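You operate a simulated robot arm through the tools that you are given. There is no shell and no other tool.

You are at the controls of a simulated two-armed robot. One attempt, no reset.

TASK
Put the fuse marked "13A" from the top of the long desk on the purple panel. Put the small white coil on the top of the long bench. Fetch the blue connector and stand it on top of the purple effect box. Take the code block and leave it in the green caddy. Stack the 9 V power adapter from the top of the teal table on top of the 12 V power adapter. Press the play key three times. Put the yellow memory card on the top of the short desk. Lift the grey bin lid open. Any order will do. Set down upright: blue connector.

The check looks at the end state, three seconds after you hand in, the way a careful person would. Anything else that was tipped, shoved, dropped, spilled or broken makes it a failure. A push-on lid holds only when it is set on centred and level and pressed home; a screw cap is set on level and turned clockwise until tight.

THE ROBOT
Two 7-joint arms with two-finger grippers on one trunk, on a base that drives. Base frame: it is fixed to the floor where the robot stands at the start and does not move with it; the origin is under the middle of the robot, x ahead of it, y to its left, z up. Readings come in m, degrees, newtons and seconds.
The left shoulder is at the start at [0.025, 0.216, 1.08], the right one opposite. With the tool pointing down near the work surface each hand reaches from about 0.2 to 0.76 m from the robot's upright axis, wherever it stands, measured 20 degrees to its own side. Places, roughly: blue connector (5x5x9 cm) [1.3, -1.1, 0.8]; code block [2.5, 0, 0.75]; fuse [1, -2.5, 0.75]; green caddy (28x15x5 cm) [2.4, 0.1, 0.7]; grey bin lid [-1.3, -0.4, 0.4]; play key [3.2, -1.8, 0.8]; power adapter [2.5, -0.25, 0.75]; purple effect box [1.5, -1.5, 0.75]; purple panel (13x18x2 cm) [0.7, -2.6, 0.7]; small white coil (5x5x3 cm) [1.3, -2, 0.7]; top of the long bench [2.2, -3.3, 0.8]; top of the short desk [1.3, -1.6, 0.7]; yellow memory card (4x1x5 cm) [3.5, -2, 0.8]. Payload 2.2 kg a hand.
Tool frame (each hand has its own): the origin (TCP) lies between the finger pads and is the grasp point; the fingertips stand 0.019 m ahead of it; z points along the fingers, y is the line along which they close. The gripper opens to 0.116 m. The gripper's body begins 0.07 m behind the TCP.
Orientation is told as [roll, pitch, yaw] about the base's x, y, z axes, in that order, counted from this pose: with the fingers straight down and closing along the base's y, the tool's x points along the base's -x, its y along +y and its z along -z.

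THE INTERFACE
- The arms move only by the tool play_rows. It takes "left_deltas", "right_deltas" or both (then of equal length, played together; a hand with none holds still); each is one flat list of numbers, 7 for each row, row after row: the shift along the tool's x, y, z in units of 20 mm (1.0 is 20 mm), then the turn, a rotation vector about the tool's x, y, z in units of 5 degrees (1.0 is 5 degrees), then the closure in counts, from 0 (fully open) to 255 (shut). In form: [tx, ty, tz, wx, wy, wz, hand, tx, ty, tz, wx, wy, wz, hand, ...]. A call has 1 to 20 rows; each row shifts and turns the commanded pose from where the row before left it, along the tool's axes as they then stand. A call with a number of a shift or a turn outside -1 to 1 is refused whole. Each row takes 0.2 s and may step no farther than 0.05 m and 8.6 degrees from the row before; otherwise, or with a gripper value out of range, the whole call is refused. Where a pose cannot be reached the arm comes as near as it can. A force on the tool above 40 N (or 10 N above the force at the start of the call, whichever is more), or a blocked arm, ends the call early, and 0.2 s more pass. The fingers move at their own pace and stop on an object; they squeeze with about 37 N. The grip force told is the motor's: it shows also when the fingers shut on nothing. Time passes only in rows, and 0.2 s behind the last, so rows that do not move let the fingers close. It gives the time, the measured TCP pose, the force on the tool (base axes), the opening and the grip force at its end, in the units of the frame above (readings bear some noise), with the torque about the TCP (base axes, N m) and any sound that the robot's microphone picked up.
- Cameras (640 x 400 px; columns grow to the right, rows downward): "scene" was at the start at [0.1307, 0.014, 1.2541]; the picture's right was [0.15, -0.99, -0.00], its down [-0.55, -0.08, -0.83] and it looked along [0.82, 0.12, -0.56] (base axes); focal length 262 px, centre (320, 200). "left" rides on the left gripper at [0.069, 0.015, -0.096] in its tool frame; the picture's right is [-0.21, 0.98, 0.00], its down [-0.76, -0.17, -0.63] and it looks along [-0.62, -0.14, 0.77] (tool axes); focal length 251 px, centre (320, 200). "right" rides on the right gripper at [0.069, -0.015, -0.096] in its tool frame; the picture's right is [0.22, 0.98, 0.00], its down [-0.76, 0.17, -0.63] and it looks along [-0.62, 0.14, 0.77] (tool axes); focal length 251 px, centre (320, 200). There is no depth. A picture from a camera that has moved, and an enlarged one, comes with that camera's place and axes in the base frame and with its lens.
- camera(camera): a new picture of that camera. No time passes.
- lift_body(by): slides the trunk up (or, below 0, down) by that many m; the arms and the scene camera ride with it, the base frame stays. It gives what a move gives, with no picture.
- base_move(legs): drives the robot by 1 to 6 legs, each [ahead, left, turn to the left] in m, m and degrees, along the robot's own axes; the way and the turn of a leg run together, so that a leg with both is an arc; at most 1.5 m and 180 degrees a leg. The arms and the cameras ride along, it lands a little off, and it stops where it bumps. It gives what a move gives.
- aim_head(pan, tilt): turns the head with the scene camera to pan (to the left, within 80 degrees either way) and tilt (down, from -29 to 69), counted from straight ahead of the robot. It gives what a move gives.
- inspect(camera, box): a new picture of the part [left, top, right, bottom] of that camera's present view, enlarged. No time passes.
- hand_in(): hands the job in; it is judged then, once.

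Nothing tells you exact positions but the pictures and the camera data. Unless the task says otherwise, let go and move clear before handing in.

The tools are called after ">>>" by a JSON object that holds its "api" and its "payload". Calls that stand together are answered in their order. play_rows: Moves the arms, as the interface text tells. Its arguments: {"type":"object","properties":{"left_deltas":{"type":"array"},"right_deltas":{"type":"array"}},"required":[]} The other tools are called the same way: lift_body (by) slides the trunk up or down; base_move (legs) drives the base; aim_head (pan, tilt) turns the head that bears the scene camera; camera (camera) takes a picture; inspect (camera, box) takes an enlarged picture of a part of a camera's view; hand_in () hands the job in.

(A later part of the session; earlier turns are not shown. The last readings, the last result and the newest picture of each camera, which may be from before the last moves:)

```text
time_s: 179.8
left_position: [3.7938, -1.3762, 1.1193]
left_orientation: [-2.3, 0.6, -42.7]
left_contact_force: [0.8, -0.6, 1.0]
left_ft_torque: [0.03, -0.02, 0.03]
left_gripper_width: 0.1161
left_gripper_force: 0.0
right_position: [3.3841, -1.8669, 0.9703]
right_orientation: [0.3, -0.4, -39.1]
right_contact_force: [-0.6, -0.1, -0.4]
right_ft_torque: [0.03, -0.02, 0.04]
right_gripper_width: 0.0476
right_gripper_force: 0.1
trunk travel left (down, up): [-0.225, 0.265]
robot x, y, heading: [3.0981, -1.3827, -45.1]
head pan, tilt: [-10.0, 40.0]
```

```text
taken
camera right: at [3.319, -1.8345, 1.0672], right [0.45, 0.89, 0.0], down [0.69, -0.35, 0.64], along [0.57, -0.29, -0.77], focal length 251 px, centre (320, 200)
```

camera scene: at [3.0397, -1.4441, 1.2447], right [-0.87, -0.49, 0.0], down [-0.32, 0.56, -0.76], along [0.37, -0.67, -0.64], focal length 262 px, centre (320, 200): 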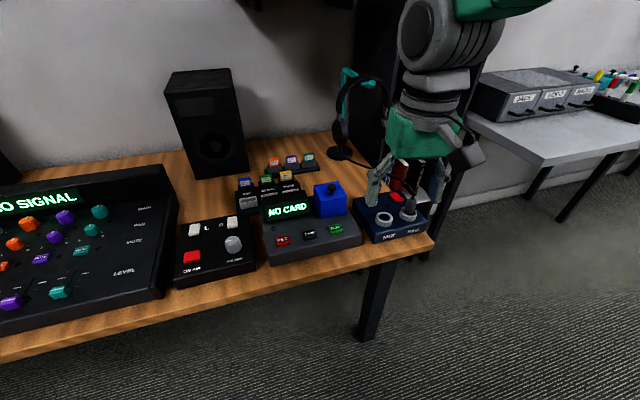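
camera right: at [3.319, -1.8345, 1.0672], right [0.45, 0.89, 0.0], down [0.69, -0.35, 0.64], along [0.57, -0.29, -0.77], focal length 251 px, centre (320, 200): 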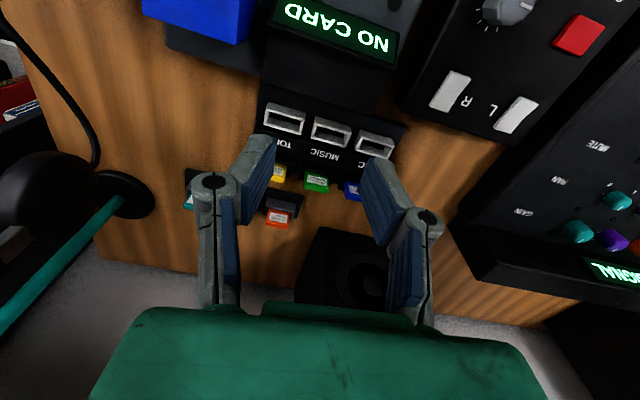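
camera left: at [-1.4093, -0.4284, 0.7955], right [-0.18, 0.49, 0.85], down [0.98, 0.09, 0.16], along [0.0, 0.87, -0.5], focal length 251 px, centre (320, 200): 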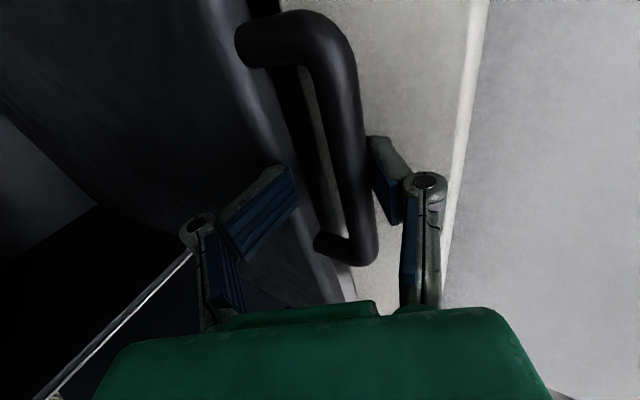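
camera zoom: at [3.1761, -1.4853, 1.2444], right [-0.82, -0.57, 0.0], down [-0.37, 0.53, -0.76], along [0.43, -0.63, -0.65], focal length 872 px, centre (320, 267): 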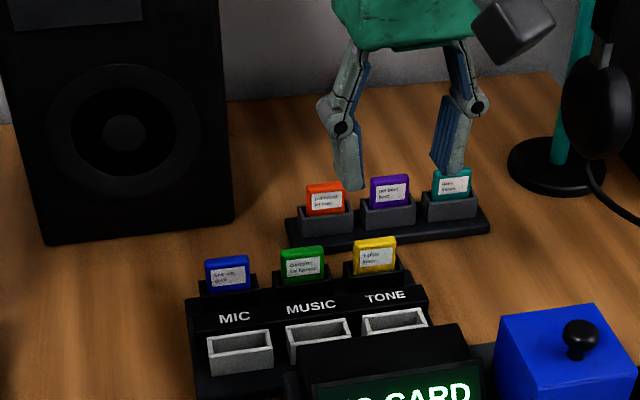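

>>> {"api": "inspect", "payload": {"camera": "right", "box": [170, 90, 410, 240]}}

>>> {"api": "inspect", "payload": {"camera": "scene", "box": [290, 170, 370, 230]}}

```text
2.67 times, centred on (290, 165) of right
camera zoom: at [3.319, -1.8345, 1.0672], right [0.45, 0.89, 0.0], down [0.69, -0.35, 0.64], along [0.57, -0.29, -0.77], focal length 670 px, centre (400, 293)
```

zoom: 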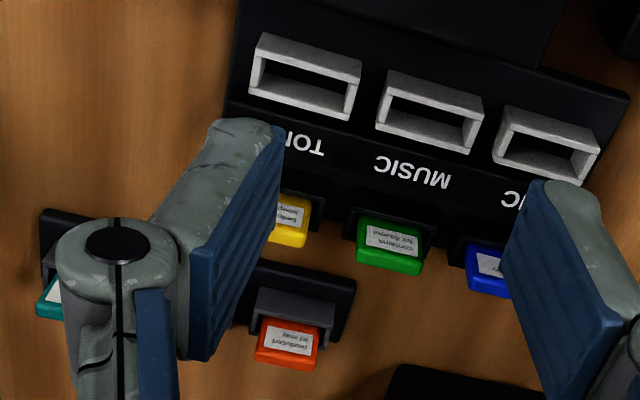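

```text
6.67 times, centred on (330, 200) of scene
camera zoom: at [3.1761, -1.4853, 1.2444], right [-0.82, -0.57, 0.0], down [-0.37, 0.53, -0.76], along [0.43, -0.63, -0.65], focal length 1743 px, centre (253, 200)
```

zoom: 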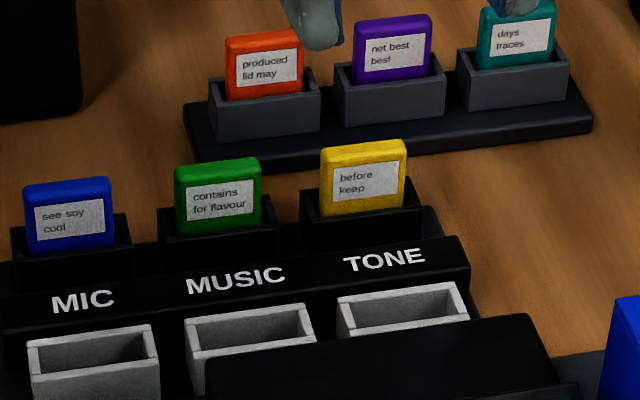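

Yellow card top is about (3.455,-1.972,0.797), 4 cm wide along the rack, 1 cm thick. I'll turn the hand 90° (outward) so fingers straddle its thickness.

>>> {"api": "play_rows", "payload": {"right_deltas": [0, 0, 0, 0, 0, -0.989, 145, 0, 0, 0, 0, 0, -0.989, 145, 0, 0, 0, 0, 0, -0.989, 145, 0, 0, 0, 0, 0, -0.989, 145, 0, 0, 0, 0, 0, -0.989, 145, 0, 0, 0, 0, 0, -0.989, 145, 0, 0, 0, 0, 0, -0.989, 145, 0, 0, 0, 0, 0, -0.989, 145, 0, 0, 0, 0, 0, -0.989, 145, 0, 0, 0, 0, 0, -0.989, 145, 0, 0, 0, 0, 0, -0.989, 145, 0, 0, 0, 0, 0, -0.989, 145, 0, 0, 0, 0, 0, -0.989, 145, 0, 0, 0, 0, 0, -0.989, 145, 0, 0, 0, 0, 0, -0.989, 145, 0, 0, 0, 0, 0, -0.989, 145, 0, 0, 0, 0, 0, -0.989, 145]}}

>>> {"api": "play_rows", "payload": {"right_deltas": [0.17, -0.886, 0, 0, 0, 0, 145, 0.17, -0.886, 0, 0, 0, 0, 145, 0.17, -0.886, 0, 0, 0, 0, 145, 0.17, -0.886, 0, 0, 0, 0, 145, 0.17, -0.886, 0, 0, 0, 0, 145, 0.17, -0.886, 0, 0, 0, 0, 145, 0.17, -0.886, 0, 0, 0, 0, 145]}}

>>> {"api": "camera", "payload": {"camera": "right"}}

>>> {"api": "camera", "payload": {"camera": "scene"}}

```text
time_s: 183.4
left_position: [3.7946, -1.3748, 1.1204]
left_orientation: [-2.4, 0.4, -42.6]
left_contact_force: [-0.2, 0.2, 0.0]
left_ft_torque: [0.02, -0.03, -0.01]
left_gripper_width: 0.116
left_gripper_force: 0.1
right_position: [3.3849, -1.8654, 0.9699]
right_orientation: [-0.5, -0.2, 45.1]
right_contact_force: [-0.8, -1.2, 0.0]
right_ft_torque: [0.08, 0.0, -0.01]
right_gripper_width: 0.0501
right_gripper_force: 0.1
trunk travel left (down, up): [-0.225, 0.265]
robot x, y, heading: [3.0979, -1.3855, -45.5]
head pan, tilt: [-10.0, 40.0]
```

```text
time_s: 185.0
left_position: [3.7969, -1.3724, 1.1186]
left_orientation: [-2.7, 0.6, -42.6]
left_contact_force: [0.7, 0.0, -0.1]
left_ft_torque: [0.06, 0.02, 0.02]
left_gripper_width: 0.1161
left_gripper_force: 0.1
right_position: [3.458, -1.9687, 0.9708]
right_orientation: [-0.4, -0.1, 45.2]
right_contact_force: [-0.3, -0.1, -0.1]
right_ft_torque: [0.06, -0.02, 0.0]
right_gripper_width: 0.05
right_gripper_force: 0.1
trunk travel left (down, up): [-0.225, 0.265]
robot x, y, heading: [3.1, -1.3818, -45.3]
head pan, tilt: [-10.0, 40.0]
```

```text
taken
camera right: at [3.4178, -2.0278, 1.0681], right [-0.84, 0.54, -0.01], down [0.41, 0.66, 0.63], along [0.34, 0.53, -0.77], focal length 251 px, centre (320, 200)
```

right: 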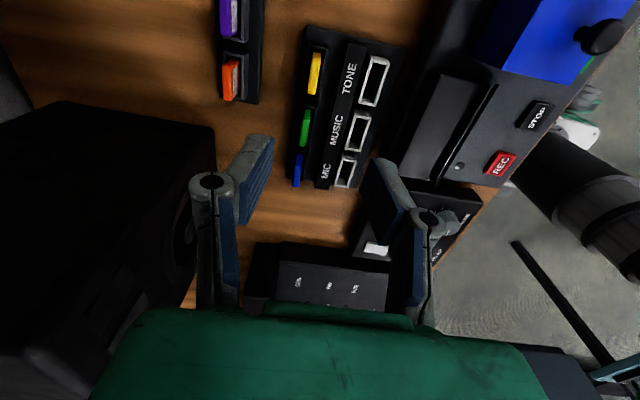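

```text
taken
camera scene: at [3.174, -1.4885, 1.2442], right [-0.82, -0.57, 0.0], down [-0.37, 0.53, -0.76], along [0.43, -0.63, -0.65], focal length 262 px, centre (320, 200)
```

scene: 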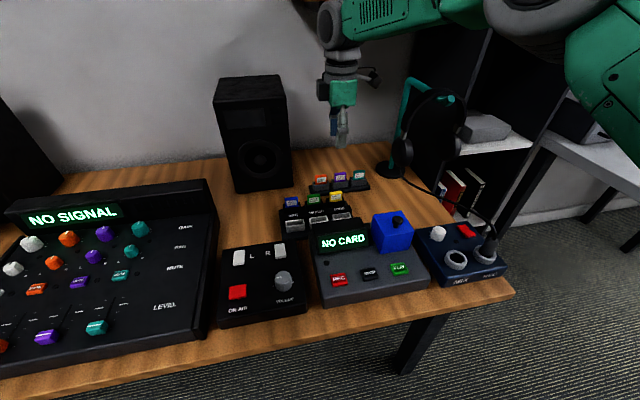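

>>> {"api": "inspect", "payload": {"camera": "right", "box": [270, 20, 430, 200]}}

```text
2.22 times, centred on (350, 110) of right
camera zoom: at [3.4178, -2.0278, 1.0681], right [-0.84, 0.54, -0.01], down [0.41, 0.66, 0.63], along [0.34, 0.53, -0.77], focal length 559 px, centre (253, 400)
```

zoom: 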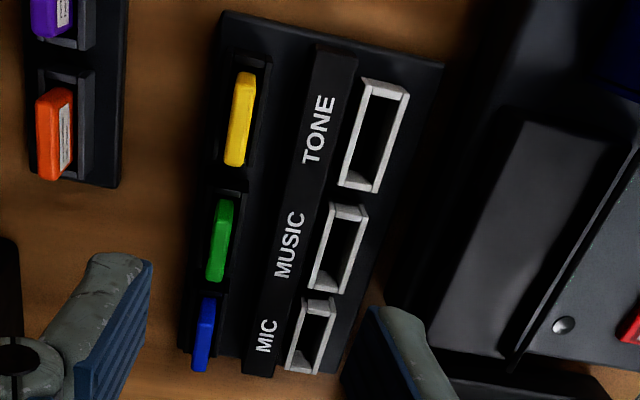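

>>> {"api": "play_rows", "payload": {"right_deltas": [0.39, -0.37, 1, 0, 0, -0.4, 145, 0, 0, 1, 0, 0, 0, 145, 0, 0, 1, 0, 0, 0, 145, 0, 0, 1, 0, 0, 0, 145, 0, 0, 1, 0, 0, 0, 145, 0, 0, 1, 0, 0, 0, 145]}}

>>> {"api": "camera", "payload": {"camera": "right"}}

>>> {"api": "inspect", "payload": {"camera": "scene", "box": [270, 140, 400, 240]}}

```text
time_s: 186.4
left_position: [3.8036, -1.367, 1.1134]
left_orientation: [-3.0, 0.6, -42.5]
left_contact_force: [-0.7, -0.1, 0.3]
left_ft_torque: [0.01, 0.0, 0.02]
left_gripper_width: 0.1159
left_gripper_force: 0.2
right_position: [3.4648, -1.9733, 0.8537]
right_orientation: [-0.3, 0.3, 47.2]
right_contact_force: [-0.2, -1.2, 0.5]
right_ft_torque: [0.03, 0.01, 0.0]
right_gripper_width: 0.05
right_gripper_force: 0.1
trunk travel left (down, up): [-0.225, 0.265]
robot x, y, heading: [3.0955, -1.3861, -45.3]
head pan, tilt: [-10.0, 40.0]
```

```text
taken
camera right: at [3.4266, -2.0347, 0.95], right [-0.86, 0.51, -0.01], down [0.39, 0.67, 0.63], along [0.32, 0.54, -0.78], focal length 251 px, centre (320, 200)
```

right: 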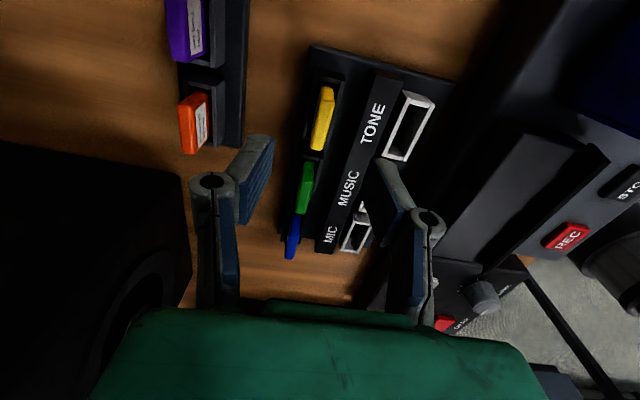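

```text
4.00 times, centred on (335, 190) of scene
camera zoom: at [3.1807, -1.4819, 1.2443], right [-0.82, -0.57, 0.0], down [-0.37, 0.53, -0.76], along [0.43, -0.63, -0.65], focal length 1046 px, centre (260, 240)
```

zoom: 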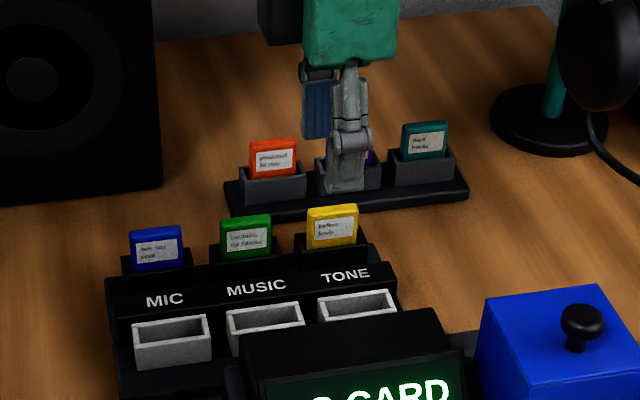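

>>> {"api": "play_rows", "payload": {"right_deltas": [0.5, 0, 0.9, 0, 0, 0, 145, 0, 0, 0.9, 0, 0, 0, 145, 0, 0, 0.6, 0, 0, 0, 145]}}

>>> {"api": "camera", "payload": {"camera": "right"}}

>>> {"api": "inspect", "payload": {"camera": "scene", "box": [290, 160, 380, 230]}}

```text
time_s: 187.2
left_position: [3.803, -1.3663, 1.1144]
left_orientation: [-2.8, 0.7, -42.5]
left_contact_force: [-0.2, -0.1, -0.5]
left_ft_torque: [-0.02, 0.03, 0.0]
left_gripper_width: 0.1158
left_gripper_force: 0.1
right_position: [3.4553, -1.983, 0.8052]
right_orientation: [-0.4, 0.3, 47.1]
right_contact_force: [0.0, 0.2, -0.6]
right_ft_torque: [-0.02, 0.0, -0.03]
right_gripper_width: 0.0501
right_gripper_force: 0.0
trunk travel left (down, up): [-0.225, 0.265]
robot x, y, heading: [3.1, -1.3768, -45.2]
head pan, tilt: [-10.0, 40.0]
```

```text
taken
camera right: at [3.4181, -2.0434, 0.9021], right [-0.86, 0.51, -0.01], down [0.39, 0.67, 0.63], along [0.32, 0.54, -0.78], focal length 251 px, centre (320, 200)
```

right: 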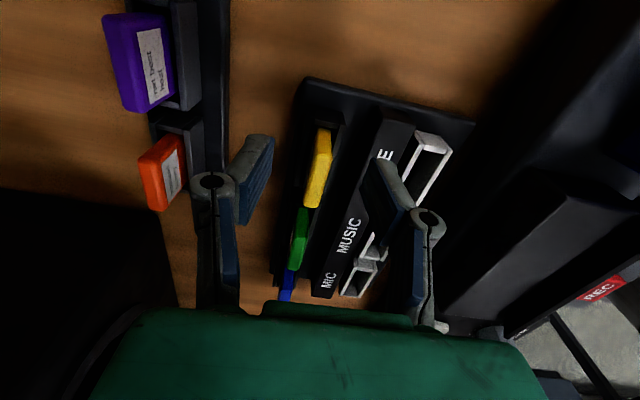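

```text
5.71 times, centred on (335, 195) of scene
camera zoom: at [3.179, -1.483, 1.2444], right [-0.82, -0.57, 0.0], down [-0.37, 0.53, -0.76], along [0.43, -0.63, -0.65], focal length 1494 px, centre (234, 229)
```

zoom: 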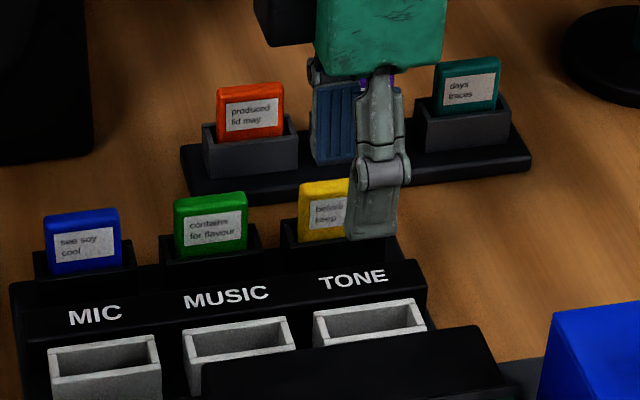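

>>> {"api": "play_rows", "payload": {"right_deltas": [-0.05, -0.15, 0.5, 0, 0, 0, 145, 0, 0, 0.3, 0, 0, 0, 145]}}

>>> {"api": "camera", "payload": {"camera": "right"}}

>>> {"api": "inspect", "payload": {"camera": "scene", "box": [290, 160, 380, 230]}}

```text
time_s: 187.8
left_position: [3.8017, -1.3669, 1.115]
left_orientation: [-2.9, 0.5, -42.5]
left_contact_force: [-0.1, -0.7, 0.0]
left_ft_torque: [-0.02, 0.02, 0.0]
left_gripper_width: 0.116
left_gripper_force: 0.0
right_position: [3.4575, -1.9839, 0.7874]
right_orientation: [-0.4, 0.3, 47.2]
right_contact_force: [0.5, -0.3, -0.1]
right_ft_torque: [-0.02, -0.01, 0.0]
right_gripper_width: 0.0502
right_gripper_force: 0.0
trunk travel left (down, up): [-0.225, 0.265]
robot x, y, heading: [3.0946, -1.3841, -45.3]
head pan, tilt: [-10.0, 40.0]
```

```text
taken
camera right: at [3.4212, -2.045, 0.8858], right [-0.86, 0.51, -0.01], down [0.39, 0.67, 0.63], along [0.32, 0.54, -0.78], focal length 251 px, centre (320, 200)
```

right: 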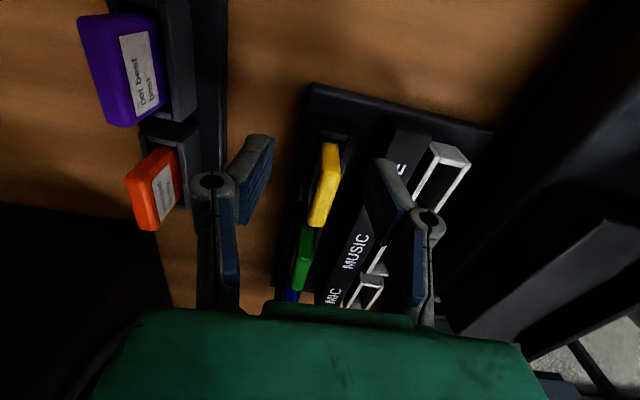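

```text
5.71 times, centred on (335, 195) of scene
camera zoom: at [3.1786, -1.483, 1.2444], right [-0.82, -0.57, 0.0], down [-0.37, 0.53, -0.76], along [0.43, -0.63, -0.65], focal length 1494 px, centre (234, 229)
```

zoom: 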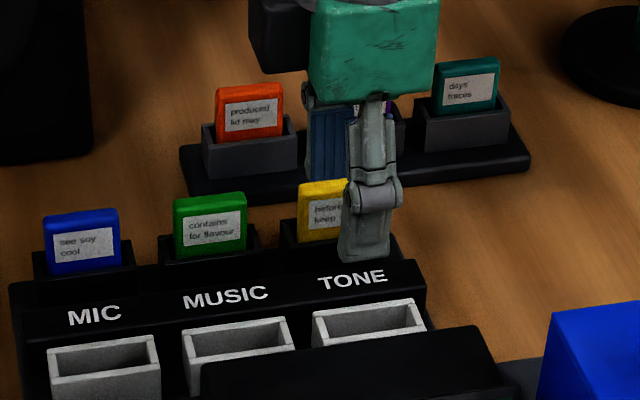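

>>> {"api": "play_rows", "payload": {"right_deltas": [0, 0, 0, 0, 0, 0, 190, 0, 0, 0, 0, 0, 0, 230, 0, 0, 0, 0, 0, 0, 255, 0, 0, 0, 0, 0, 0, 255]}}

>>> {"api": "camera", "payload": {"camera": "right"}}

>>> {"api": "inspect", "payload": {"camera": "scene", "box": [290, 160, 380, 230]}}

```text
time_s: 188.8
left_position: [3.8019, -1.3667, 1.1157]
left_orientation: [-2.9, 0.6, -42.4]
left_contact_force: [1.0, -1.3, 0.6]
left_ft_torque: [0.0, -0.01, 0.03]
left_gripper_width: 0.1161
left_gripper_force: 0.1
right_position: [3.4585, -1.9844, 0.7881]
right_orientation: [-0.4, 0.4, 47.2]
right_contact_force: [0.6, -0.7, 0.0]
right_ft_torque: [-0.01, 0.04, 0.03]
right_gripper_width: 0.0101
right_gripper_force: 36.8
trunk travel left (down, up): [-0.225, 0.265]
robot x, y, heading: [3.0981, -1.3836, -45.3]
head pan, tilt: [-10.0, 40.0]
```

```text
taken
camera right: at [3.4213, -2.0452, 0.8858], right [-0.86, 0.51, -0.01], down [0.39, 0.67, 0.63], along [0.32, 0.54, -0.78], focal length 251 px, centre (320, 200)
```

right: 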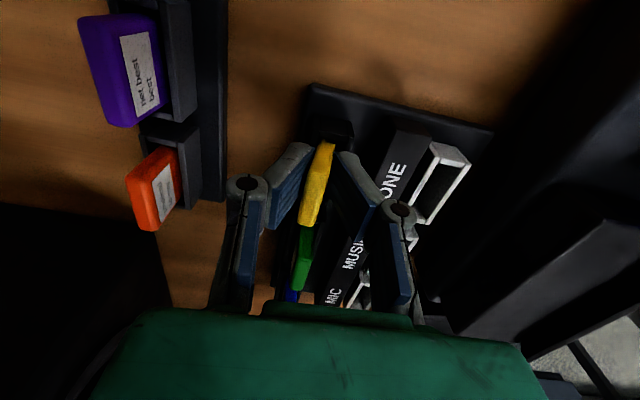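

```text
5.71 times, centred on (335, 195) of scene
camera zoom: at [3.1786, -1.4832, 1.2444], right [-0.82, -0.57, 0.0], down [-0.37, 0.53, -0.76], along [0.43, -0.63, -0.65], focal length 1494 px, centre (234, 229)
```

zoom: 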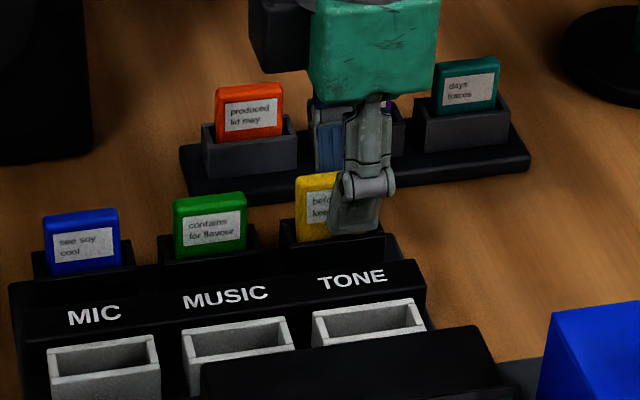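

Gripped the yellow card (1.0 cm). Lifting straight up out of the slot.

>>> {"api": "play_rows", "payload": {"right_deltas": [0, 0, -0.5, 0, 0, 0, 255, 0, 0, -0.8, 0, 0, 0, 255, 0, 0, -1, 0, 0, 0, 255, 0, 0, -1, 0, 0, 0, 255, 0, 0, -1, 0, 0, 0, 255, 0, 0, -1, 0, 0, 0, 255, 0, 0, -1, 0, 0, 0, 255, 0, 0, -1, 0, 0, 0, 255]}}

>>> {"api": "camera", "payload": {"camera": "right"}}

>>> {"api": "camera", "payload": {"camera": "scene"}}

```text
time_s: 190.6
left_position: [3.8013, -1.3653, 1.1156]
left_orientation: [-2.9, 0.5, -42.5]
left_contact_force: [-0.3, 0.0, -0.7]
left_ft_torque: [-0.02, -0.03, 0.0]
left_gripper_width: 0.1158
left_gripper_force: 0.0
right_position: [3.459, -1.9839, 0.9374]
right_orientation: [-0.6, 0.3, 47.2]
right_contact_force: [0.6, 0.4, 0.1]
right_ft_torque: [-0.01, 0.02, 0.0]
right_gripper_width: 0.0101
right_gripper_force: 37.1
trunk travel left (down, up): [-0.225, 0.265]
robot x, y, heading: [3.0999, -1.383, -45.3]
head pan, tilt: [-10.0, 40.0]
```

```text
taken
camera right: at [3.4219, -2.044, 1.0341], right [-0.86, 0.51, -0.01], down [0.39, 0.67, 0.63], along [0.32, 0.54, -0.78], focal length 251 px, centre (320, 200)
```

right: 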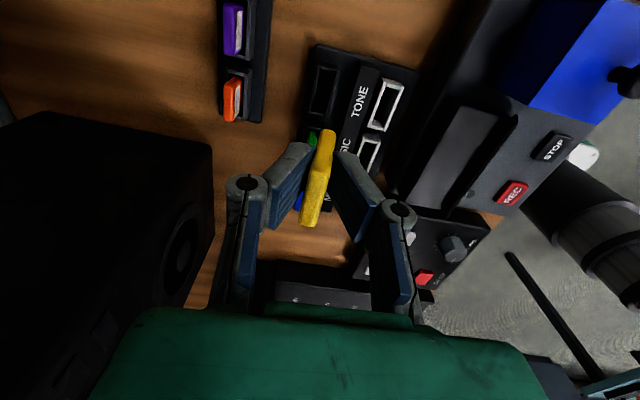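

```text
taken
camera scene: at [3.1783, -1.4828, 1.2445], right [-0.82, -0.57, 0.0], down [-0.37, 0.53, -0.76], along [0.43, -0.63, -0.65], focal length 262 px, centre (320, 200)
```

scene: 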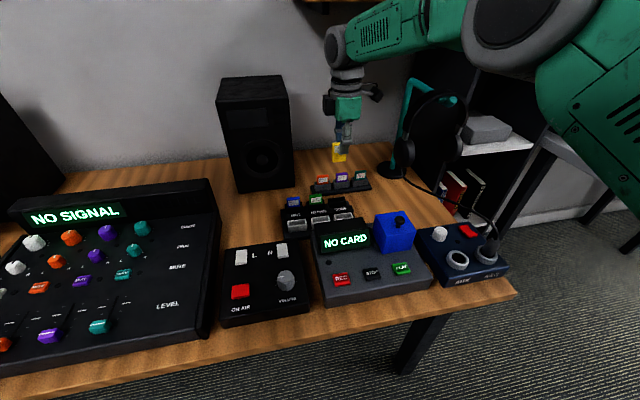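

Card is out. I'll raise and draw the hand back a bit, back away from the desk and turn toward the short desk.

>>> {"api": "play_rows", "payload": {"right_deltas": [0.2, 0.8, -0.8, 0, 0, 0, 255, 0.2, 0.8, -0.8, 0, 0, 0, 255, 0.2, 0.8, -0.8, 0, 0, 0, 255, 0.2, 0.8, -0.8, 0, 0, 0, 255, 0.2, 0.8, 0, 0, 0, 0, 255, 0.2, 0.8, 0, 0, 0, 0, 255]}}

>>> {"api": "base_move", "payload": {"legs": [[-0.5, 0, 0], [0, 0, -90]]}}

>>> {"api": "aim_head", "payload": {"pan": 0, "tilt": 25}}

>>> {"api": "camera", "payload": {"camera": "scene"}}

```text
time_s: 192.0
left_position: [3.8004, -1.3655, 1.1165]
left_orientation: [-2.8, 0.5, -42.5]
left_contact_force: [-0.7, 0.2, 0.3]
left_ft_torque: [-0.04, 0.03, 0.0]
left_gripper_width: 0.1161
left_gripper_force: 0.0
right_position: [3.3703, -1.9341, 0.9986]
right_orientation: [-0.5, 0.3, 47.0]
right_contact_force: [-0.2, 0.3, 0.2]
right_ft_torque: [-0.04, 0.01, -0.01]
right_gripper_width: 0.0098
right_gripper_force: 36.7
trunk travel left (down, up): [-0.225, 0.265]
robot x, y, heading: [3.0959, -1.3831, -45.3]
head pan, tilt: [-10.0, 40.0]
```

```text
time_s: 198.8
left_position: [2.7709, -1.727, 1.1156]
left_orientation: [-3.0, 0.5, -131.7]
left_contact_force: [-0.4, -0.1, -1.1]
left_ft_torque: [-0.01, 0.02, -0.01]
left_gripper_width: 0.1159
left_gripper_force: 0.0
right_position: [2.1951, -1.304, 0.9984]
right_orientation: [-0.4, 0.3, -42.0]
right_contact_force: [-0.1, 0.2, 0.3]
right_ft_torque: [-0.01, -0.01, -0.05]
right_gripper_width: 0.0102
right_gripper_force: 37.0
trunk travel left (down, up): [-0.225, 0.265]
robot x, y, heading: [2.7428, -1.0232, -134.4]
head pan, tilt: [-10.0, 40.0]
```

```text
time_s: 199.5
left_position: [2.773, -1.7233, 1.118]
left_orientation: [-2.9, 0.3, -131.7]
left_contact_force: [0.5, -0.5, 0.4]
left_ft_torque: [0.02, -0.04, 0.01]
left_gripper_width: 0.1164
left_gripper_force: 0.1
right_position: [2.198, -1.3012, 1.0001]
right_orientation: [-0.6, 0.3, -41.9]
right_contact_force: [0.3, -0.6, 0.0]
right_ft_torque: [0.01, 0.02, 0.02]
right_gripper_width: 0.0097
right_gripper_force: 36.9
trunk travel left (down, up): [-0.225, 0.265]
robot x, y, heading: [2.7452, -1.0259, -134.5]
head pan, tilt: [0.0, 25.0]
```

```text
taken
camera scene: at [2.648, -1.1212, 1.2677], right [-0.71, 0.7, 0.0], down [0.3, 0.31, -0.9], along [-0.63, -0.64, -0.43], focal length 262 px, centre (320, 200)
```

scene: 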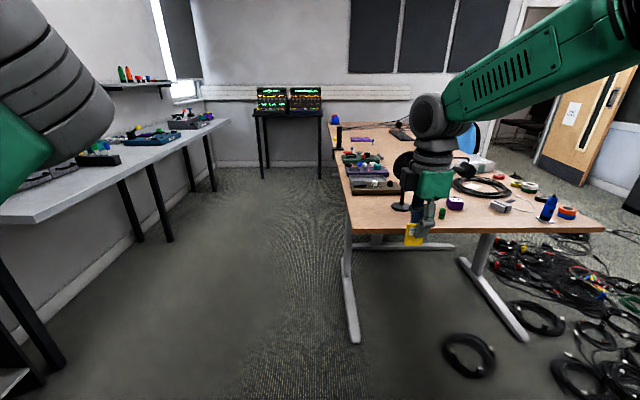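

>>> {"api": "inspect", "payload": {"camera": "scene", "box": [330, 120, 610, 260]}}

>>> {"api": "inspect", "payload": {"camera": "scene", "box": [0, 50, 340, 230]}}

```text
2.29 times, centred on (470, 190) of scene
camera zoom: at [2.648, -1.1212, 1.2677], right [-0.71, 0.7, 0.0], down [0.3, 0.31, -0.9], along [-0.63, -0.64, -0.43], focal length 598 px, centre (-23, 223)
```

zoom: 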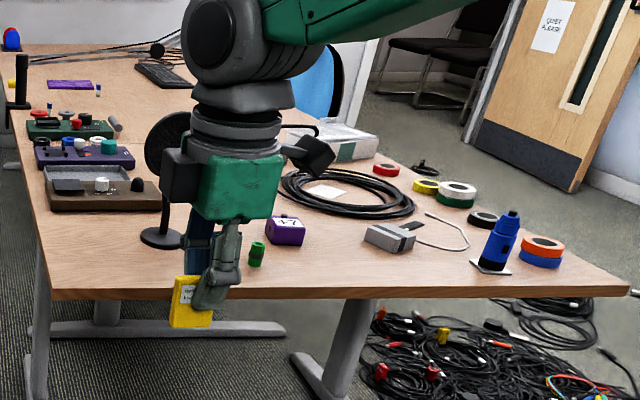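

```text
1.88 times, centred on (170, 140) of scene
camera zoom: at [2.648, -1.1212, 1.2677], right [-0.71, 0.7, 0.0], down [0.3, 0.31, -0.9], along [-0.63, -0.64, -0.43], focal length 492 px, centre (602, 313)
```

zoom: 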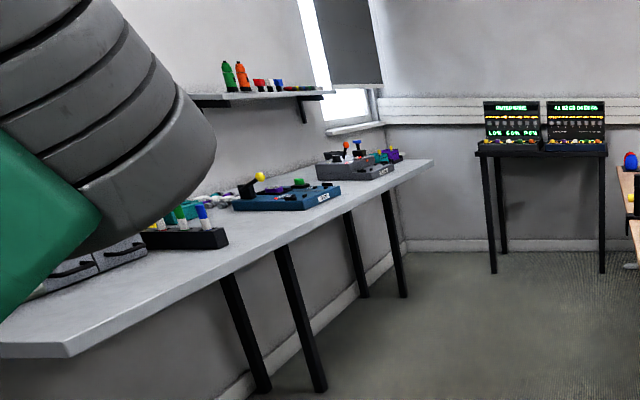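

I can see the short desk with the purple effect box (~1.48,-1.45) and the blue connector (~1.29,-1.14). Driving up to the desk's near edge to set the card down first.

>>> {"api": "base_move", "payload": {"legs": [[0.47, -0.2, 2]]}}

>>> {"api": "aim_head", "payload": {"pan": -15, "tilt": 38}}

>>> {"api": "camera", "payload": {"camera": "scene"}}

>>> {"api": "camera", "payload": {"camera": "right"}}

```text
time_s: 202.6
left_position: [2.3247, -1.9312, 1.116]
left_orientation: [-3.1, 0.3, -129.9]
left_contact_force: [1.1, -0.1, -0.6]
left_ft_torque: [0.03, 0.04, 0.0]
left_gripper_width: 0.1161
left_gripper_force: 0.0
right_position: [1.7373, -1.5272, 1.0008]
right_orientation: [-0.5, 0.4, -40.2]
right_contact_force: [0.5, -0.9, -0.7]
right_ft_torque: [0.02, 0.01, 0.0]
right_gripper_width: 0.0099
right_gripper_force: 37.1
trunk travel left (down, up): [-0.225, 0.265]
robot x, y, heading: [2.2718, -1.2312, -132.8]
head pan, tilt: [0.0, 25.0]
```

```text
time_s: 203.3
left_position: [2.3271, -1.929, 1.1189]
left_orientation: [-3.0, 0.1, -129.8]
left_contact_force: [0.5, 0.0, 0.5]
left_ft_torque: [-0.03, 0.0, 0.02]
left_gripper_width: 0.1161
left_gripper_force: 0.1
right_position: [1.7387, -1.5246, 1.003]
right_orientation: [-0.9, 0.4, -40.2]
right_contact_force: [-0.1, -0.3, -0.2]
right_ft_torque: [-0.04, 0.0, -0.03]
right_gripper_width: 0.0099
right_gripper_force: 37.2
trunk travel left (down, up): [-0.225, 0.265]
robot x, y, heading: [2.2711, -1.2327, -132.9]
head pan, tilt: [-15.0, 38.0]
```

```text
taken
camera scene: at [2.1702, -1.3117, 1.2476], right [-0.54, 0.84, 0.0], down [0.52, 0.33, -0.79], along [-0.66, -0.42, -0.62], focal length 262 px, centre (320, 200)
```

scene: 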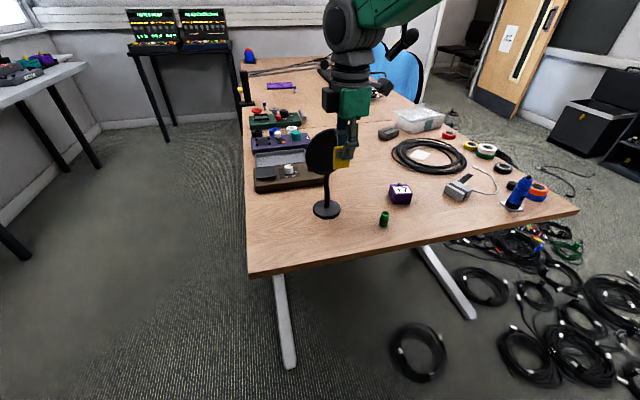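

```text
taken
camera right: at [1.6767, -1.491, 1.101], right [0.47, 0.88, -0.01], down [0.69, -0.36, 0.63], along [0.55, -0.3, -0.78], focal length 251 px, centre (320, 200)
```

right: 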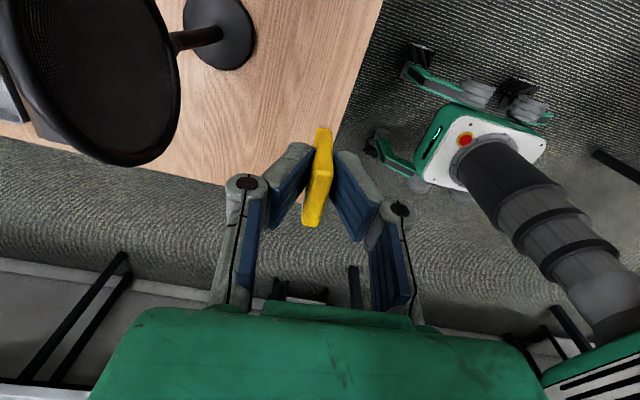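

The mic stand is close to the hand, so I'll shift right to a freer stretch of desk between the purple box and the edge.

>>> {"api": "base_move", "payload": {"legs": [[0, -0.3, 0], [0.1, 0, 0]]}}

>>> {"api": "aim_head", "payload": {"pan": -25, "tilt": 45}}

>>> {"api": "camera", "payload": {"camera": "scene"}}

>>> {"api": "camera", "payload": {"camera": "right"}}

```text
time_s: 206.1
left_position: [2.0507, -1.809, 1.1083]
left_orientation: [-3.9, 0.2, -129.5]
left_contact_force: [1.2, 0.2, -0.7]
left_ft_torque: [-0.01, 0.07, 0.02]
left_gripper_width: 0.1163
left_gripper_force: 0.0
right_position: [1.4594, -1.4062, 1.0048]
right_orientation: [-0.8, 1.2, -40.0]
right_contact_force: [0.8, -0.6, 0.6]
right_ft_torque: [0.07, 0.05, 0.01]
right_gripper_width: 0.0097
right_gripper_force: 37.1
trunk travel left (down, up): [-0.225, 0.265]
robot x, y, heading: [1.9851, -1.1028, -132.6]
head pan, tilt: [-15.0, 38.0]
```

```text
time_s: 206.9
left_position: [2.048, -1.8, 1.1164]
left_orientation: [-3.4, 0.1, -129.4]
left_contact_force: [0.5, 0.1, -0.9]
left_ft_torque: [0.02, 0.02, -0.03]
left_gripper_width: 0.1159
left_gripper_force: 0.1
right_position: [1.4594, -1.3968, 1.0056]
right_orientation: [-1.0, 0.6, -39.9]
right_contact_force: [0.2, -0.9, 0.0]
right_ft_torque: [0.04, 0.02, 0.04]
right_gripper_width: 0.0099
right_gripper_force: 37.0
trunk travel left (down, up): [-0.225, 0.265]
robot x, y, heading: [1.9866, -1.1045, -132.5]
head pan, tilt: [-25.0, 45.0]
```

```text
taken
camera scene: at [1.8784, -1.1656, 1.2372], right [-0.38, 0.92, 0.0], down [0.66, 0.27, -0.7], along [-0.65, -0.27, -0.71], focal length 262 px, centre (320, 200)
```

scene: 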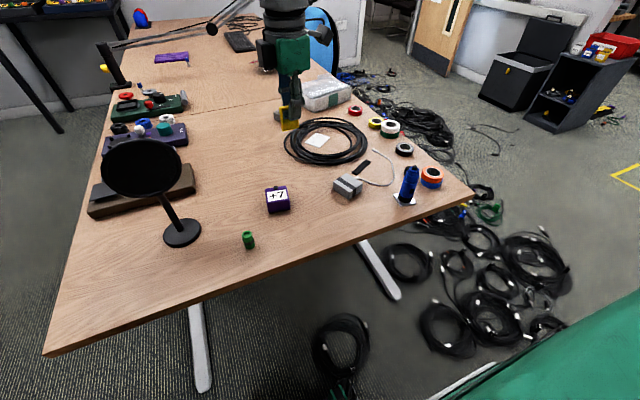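

```text
taken
camera right: at [1.3963, -1.3646, 1.104], right [0.46, 0.89, -0.02], down [0.7, -0.35, 0.62], along [0.55, -0.3, -0.78], focal length 251 px, centre (320, 200)
```

right: 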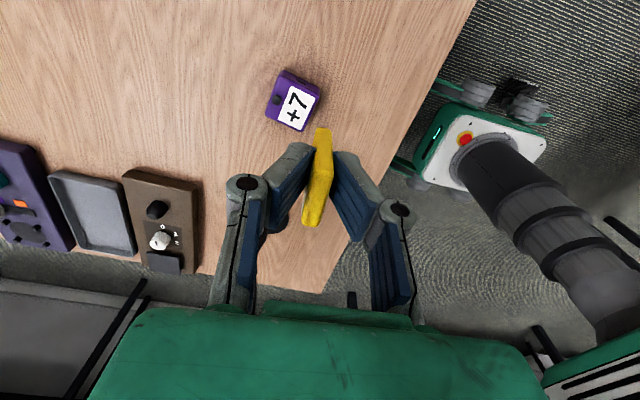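

Good view. Purple box top is at (1.479,-1.450,0.766). I'll set the card down around (1.48,-1.30), between the purple box and the grey adapter.

>>> {"api": "play_rows", "payload": {"right_deltas": [0.46, 0.88, 0, -0.2, -0.12, 0, 255, 0.46, 0.88, 0, 0, 0, 0, 255, 0.46, 0.88, 0, 0, 0, 0, 255, 0.46, 0.88, 0, 0, 0, 0, 255, 0.46, 0.88, 0, 0, 0, 0, 255, 0, 0, 1, 0, 0, 0, 255, 0, 0, 1, 0, 0, 0, 255, 0, 0, 1, 0, 0, 0, 255, 0, 0, 1, 0, 0, 0, 255, 0, 0, 1, 0, 0, 0, 255, 0, 0, 1, 0, 0, 0, 255, 0, 0, 1, 0, 0, 0, 255, 0, 0, 1, 0, 0, 0, 255, 0, 0, 1, 0, 0, 0, 255]}}

>>> {"api": "inspect", "payload": {"camera": "scene", "box": [220, 130, 440, 270]}}

>>> {"api": "camera", "payload": {"camera": "right"}}

```text
time_s: 209.9
left_position: [2.0354, -1.7893, 1.1227]
left_orientation: [-2.7, 0.0, -129.7]
left_contact_force: [-0.3, -0.3, 0.4]
left_ft_torque: [-0.05, -0.04, -0.03]
left_gripper_width: 0.1162
left_gripper_force: 0.0
right_position: [1.4675, -1.2924, 0.8205]
right_orientation: [-0.1, -0.6, -40.0]
right_contact_force: [-0.5, -0.2, -1.0]
right_ft_torque: [-0.03, -0.04, 0.01]
right_gripper_width: 0.0101
right_gripper_force: 36.8
trunk travel left (down, up): [-0.225, 0.265]
robot x, y, heading: [1.9818, -1.0988, -132.7]
head pan, tilt: [-25.0, 45.0]
```

```text
2.86 times, centred on (330, 200) of scene
camera zoom: at [1.8727, -1.1605, 1.2371], right [-0.38, 0.92, 0.0], down [0.66, 0.27, -0.7], along [-0.65, -0.27, -0.71], focal length 747 px, centre (291, 200)
```

zoom: 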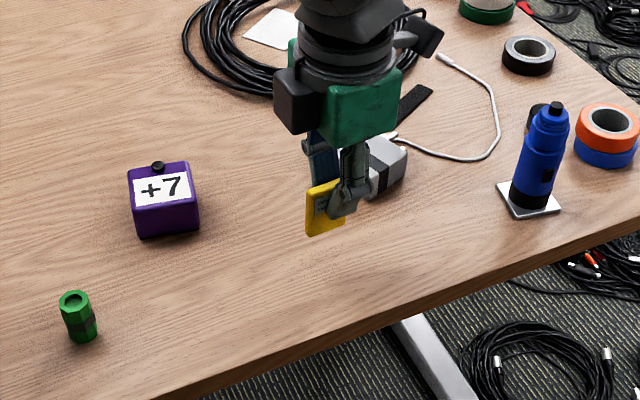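

```text
taken
camera right: at [1.4038, -1.2576, 0.9174], right [0.46, 0.89, 0.0], down [0.68, -0.35, 0.64], along [0.57, -0.3, -0.77], focal length 251 px, centre (320, 200)
```

right: 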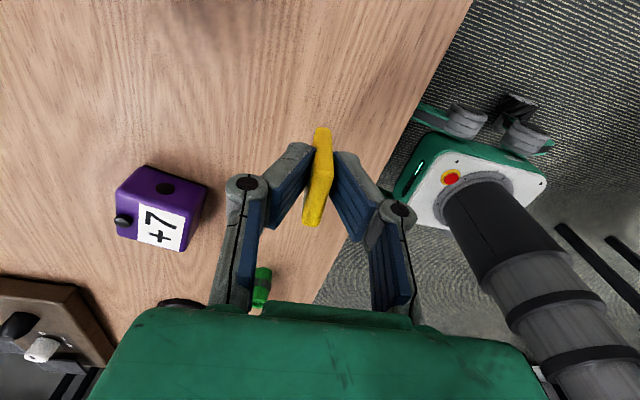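

>>> {"api": "play_rows", "payload": {"right_deltas": [0, 0, 1, 0, 0.1, 0, 255, 0, 0, 0.9, 0, 0, 0, 255]}}

>>> {"api": "play_rows", "payload": {"right_deltas": [0, 0, 0.2, 0, 0, 0, 255, 0, 0, 0, 0, 0, 0, 255]}}

>>> {"api": "play_rows", "payload": {"right_deltas": [0, 0, 0.15, 0, 0, 0, 255, 0, 0, 0, 0, 0, 0, 255]}}

>>> {"api": "inspect", "payload": {"camera": "scene", "box": [280, 150, 400, 240]}}

```text
time_s: 210.5
left_position: [2.0485, -1.8029, 1.1149]
left_orientation: [-3.5, 0.1, -129.5]
left_contact_force: [1.1, -0.9, 0.3]
left_ft_torque: [0.02, 0.05, 0.0]
left_gripper_width: 0.116
left_gripper_force: 0.0
right_position: [1.4796, -1.3042, 0.7854]
right_orientation: [-0.1, 0.7, -39.9]
right_contact_force: [0.1, -0.4, 0.4]
right_ft_torque: [0.08, 0.06, 0.01]
right_gripper_width: 0.0103
right_gripper_force: 36.7
trunk travel left (down, up): [-0.225, 0.265]
robot x, y, heading: [1.986, -1.1031, -133.0]
head pan, tilt: [-25.0, 45.0]
```

```text
time_s: 211.1
left_position: [2.0451, -1.7969, 1.117]
left_orientation: [-3.3, 0.1, -129.5]
left_contact_force: [0.6, 0.2, 1.2]
left_ft_torque: [0.03, 0.03, 0.03]
left_gripper_width: 0.1159
left_gripper_force: 0.0
right_position: [1.4752, -1.2981, 0.7812]
right_orientation: [-0.2, 0.4, -39.8]
right_contact_force: [-0.1, 0.1, 0.3]
right_ft_torque: [0.0, 0.03, 0.03]
right_gripper_width: 0.0096
right_gripper_force: 37.6
trunk travel left (down, up): [-0.225, 0.265]
robot x, y, heading: [1.9827, -1.1, -132.7]
head pan, tilt: [-25.0, 45.0]
```

```text
time_s: 211.7
left_position: [2.0366, -1.7888, 1.1233]
left_orientation: [-2.7, 0.1, -129.7]
left_contact_force: [-0.1, 0.5, -0.4]
left_ft_torque: [-0.04, 0.02, 0.01]
left_gripper_width: 0.116
left_gripper_force: 0.0
right_position: [1.4694, -1.2926, 0.7773]
right_orientation: [0.0, 0.1, -40.0]
right_contact_force: [-0.2, -1.0, -0.7]
right_ft_torque: [0.01, -0.01, -0.01]
right_gripper_width: 0.01
right_gripper_force: 36.9
trunk travel left (down, up): [-0.225, 0.265]
robot x, y, heading: [1.98, -1.1031, -132.6]
head pan, tilt: [-25.0, 45.0]
```

```text
4.44 times, centred on (340, 195) of scene
camera zoom: at [1.8714, -1.1584, 1.2371], right [-0.38, 0.92, 0.0], down [0.66, 0.27, -0.7], along [-0.65, -0.27, -0.71], focal length 1162 px, centre (231, 222)
```

zoom: 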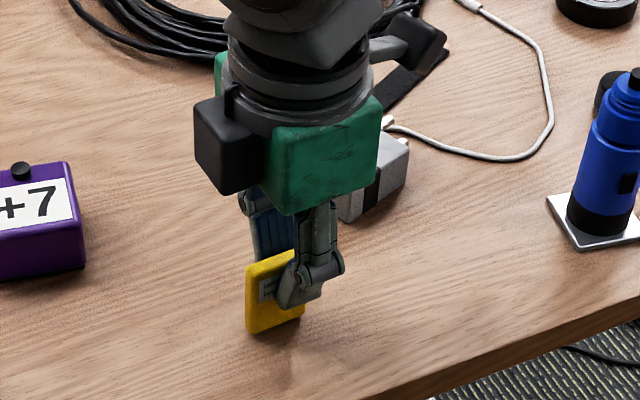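

>>> {"api": "play_rows", "payload": {"right_deltas": [0, 0, 0.15, 0, 0, 0, 255, 0, 0, 0, 0, 0, 0, 255, 0, 0, 0, 0, 0, 0, 255]}}

>>> {"api": "play_rows", "payload": {"right_deltas": [0, 0, 0.15, 0, 0, 0, 255, 0, 0, 0, 0, 0, 0, 255, 0, 0, 0, 0, 0, 0, 255]}}

>>> {"api": "play_rows", "payload": {"right_deltas": [0, 0, 0.15, 0, 0, 0, 255, 0, 0, 0, 0, 0, 0, 255, 0, 0, 0, 0, 0, 0, 255]}}

```text
time_s: 212.5
left_position: [2.0395, -1.7914, 1.1219]
left_orientation: [-2.9, 0.0, -129.6]
left_contact_force: [-0.7, 0.4, 0.2]
left_ft_torque: [0.02, -0.07, -0.04]
left_gripper_width: 0.116
left_gripper_force: 0.0
right_position: [1.4711, -1.2945, 0.7753]
right_orientation: [-0.2, 0.1, -40.0]
right_contact_force: [1.0, -0.2, 0.9]
right_ft_torque: [-0.01, -0.02, 0.01]
right_gripper_width: 0.01
right_gripper_force: 36.5
trunk travel left (down, up): [-0.225, 0.265]
robot x, y, heading: [1.9828, -1.1018, -132.5]
head pan, tilt: [-25.0, 45.0]
```

```text
time_s: 213.3
left_position: [2.0431, -1.7948, 1.1209]
left_orientation: [-3.0, -0.1, -129.5]
left_contact_force: [-0.8, -0.4, 0.7]
left_ft_torque: [0.03, -0.03, 0.0]
left_gripper_width: 0.1163
left_gripper_force: 0.2
right_position: [1.4754, -1.2978, 0.7739]
right_orientation: [-0.3, 0.2, -40.0]
right_contact_force: [-4.7, 3.7, 23.3]
right_ft_torque: [0.08, 0.12, 0.01]
right_gripper_width: 0.0099
right_gripper_force: 37.2
trunk travel left (down, up): [-0.225, 0.265]
robot x, y, heading: [1.9818, -1.1006, -132.6]
head pan, tilt: [-25.0, 45.0]
```

```text
time_s: 214.1
left_position: [2.0454, -1.7956, 1.1189]
left_orientation: [-3.2, -0.1, -129.6]
left_contact_force: [0.7, -0.7, 1.0]
left_ft_torque: [0.0, 0.01, 0.01]
left_gripper_width: 0.116
left_gripper_force: 0.1
right_position: [1.4764, -1.2977, 0.7719]
right_orientation: [-0.1, 0.3, -40.0]
right_contact_force: [-2.9, 0.9, 31.4]
right_ft_torque: [-0.08, -0.03, -0.01]
right_gripper_width: 0.0098
right_gripper_force: 37.0
trunk travel left (down, up): [-0.225, 0.265]
robot x, y, heading: [1.9856, -1.0982, -133.0]
head pan, tilt: [-25.0, 45.0]
```

The card touches the desk. Easing off and releasing.

>>> {"api": "play_rows", "payload": {"right_deltas": [0, 0, -0.15, 0, 0, 0, 255, 0, 0, 0, 0, 0, 0, 240, 0, 0, 0, 0, 0, 0, 220, 0, 0, 0, 0, 0, 0, 190, 0, 0, 0, 0, 0, 0, 150, 0, 0, 0, 0, 0, 0, 150]}}

>>> {"api": "inspect", "payload": {"camera": "scene", "box": [280, 150, 400, 240]}}

>>> {"api": "camera", "payload": {"camera": "right"}}

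```text
time_s: 215.5
left_position: [2.0424, -1.7955, 1.1198]
left_orientation: [-3.2, -0.1, -129.5]
left_contact_force: [0.1, -0.3, -0.5]
left_ft_torque: [-0.01, 0.0, 0.0]
left_gripper_width: 0.1159
left_gripper_force: 0.2
right_position: [1.4741, -1.2974, 0.7727]
right_orientation: [0.0, 0.3, -40.0]
right_contact_force: [-0.5, -0.9, -0.1]
right_ft_torque: [0.01, -0.01, 0.0]
right_gripper_width: 0.0478
right_gripper_force: 0.0
trunk travel left (down, up): [-0.225, 0.265]
robot x, y, heading: [1.9814, -1.1023, -132.6]
head pan, tilt: [-25.0, 45.0]
```

```text
4.44 times, centred on (340, 195) of scene
camera zoom: at [1.8774, -1.164, 1.2373], right [-0.38, 0.92, 0.0], down [0.66, 0.27, -0.7], along [-0.65, -0.27, -0.71], focal length 1162 px, centre (231, 222)
```

zoom: 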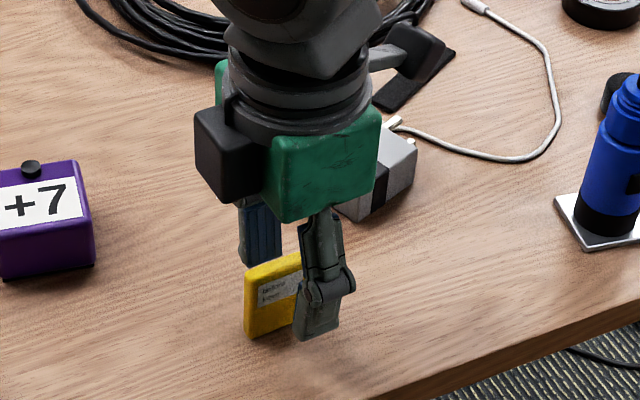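

```text
taken
camera right: at [1.4109, -1.2646, 0.8709], right [0.46, 0.89, 0.0], down [0.69, -0.36, 0.63], along [0.56, -0.29, -0.78], focal length 251 px, centre (320, 200)
```

right: 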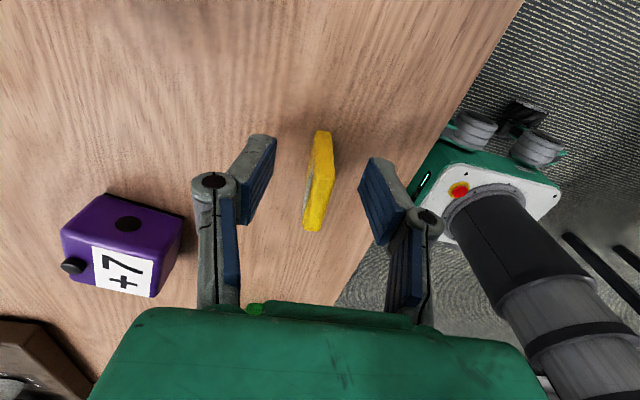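

The card stands on the desk. Raising the hand and looking closely at the purple box and blue connector.

>>> {"api": "play_rows", "payload": {"right_deltas": [0, 0, -0.6, 0, 0, 0, 150, 0, 0, -1, 0, 0, 0, 150, 0, 0, -1, 0, 0, 0, 150, 0, 0, -1, 0, 0, 0, 150, 0, 0, -1, 0, 0, 0, 150, 0, 0, -1, 0, 0, 0, 150, 0, 0, -1, 0, 0, 0, 150, 0, 0, -1, 0, 0, 0, 100, 0, 0, -1, 0, 0, 0, 50, 0, 0, -1, 0, 0, 0, 0, 0, 0, -1, 0, 0, 0, 0]}}

>>> {"api": "inspect", "payload": {"camera": "scene", "box": [230, 150, 310, 220]}}

>>> {"api": "inspect", "payload": {"camera": "scene", "box": [320, 140, 470, 230]}}

>>> {"api": "camera", "payload": {"camera": "right"}}

```text
time_s: 217.9
left_position: [2.0429, -1.7951, 1.1201]
left_orientation: [-3.1, 0.1, -129.6]
left_contact_force: [1.0, 0.9, 0.5]
left_ft_torque: [-0.02, 0.01, 0.04]
left_gripper_width: 0.1163
left_gripper_force: 0.1
right_position: [1.474, -1.2968, 0.9849]
right_orientation: [-0.1, 0.3, -39.9]
right_contact_force: [0.8, -0.1, -0.2]
right_ft_torque: [0.0, -0.01, 0.0]
right_gripper_width: 0.1162
right_gripper_force: 0.1
trunk travel left (down, up): [-0.225, 0.265]
robot x, y, heading: [1.9808, -1.0951, -132.7]
head pan, tilt: [-25.0, 45.0]
```

```text
5.71 times, centred on (270, 185) of scene
camera zoom: at [1.8779, -1.1633, 1.2374], right [-0.38, 0.92, 0.0], down [0.66, 0.27, -0.7], along [-0.65, -0.27, -0.71], focal length 1494 px, centre (606, 286)
```

zoom: 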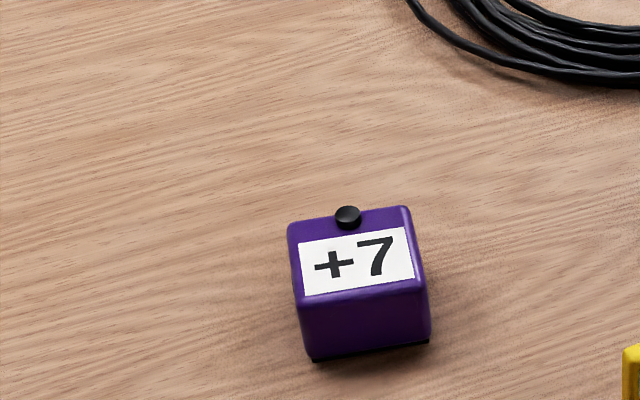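

```text
4.27 times, centred on (395, 185) of scene
camera zoom: at [1.8779, -1.1633, 1.2374], right [-0.38, 0.92, 0.0], down [0.66, 0.27, -0.7], along [-0.65, -0.27, -0.71], focal length 1116 px, centre (0, 264)
```

zoom: 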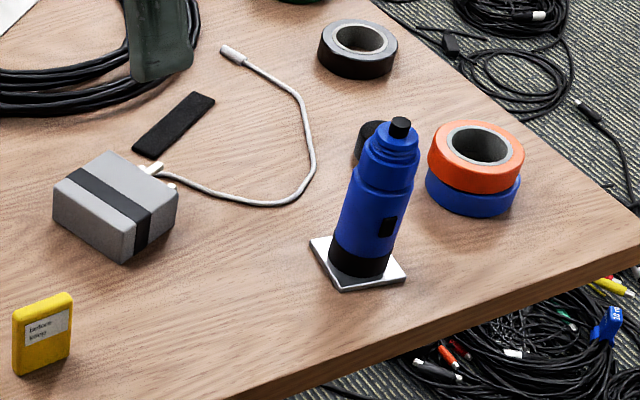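

```text
taken
camera right: at [1.4115, -1.2643, 1.083], right [0.46, 0.89, 0.0], down [0.69, -0.36, 0.63], along [0.56, -0.29, -0.78], focal length 251 px, centre (320, 200)
```

right: 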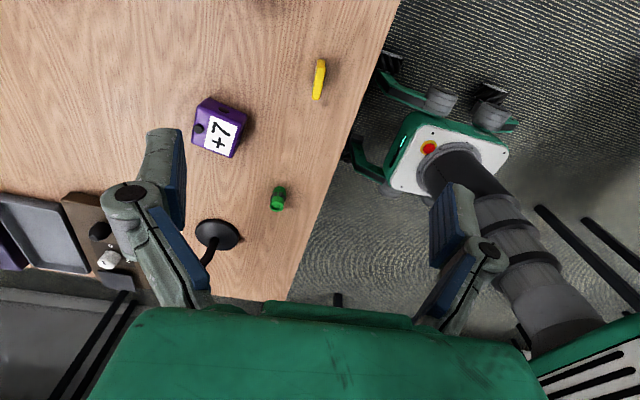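

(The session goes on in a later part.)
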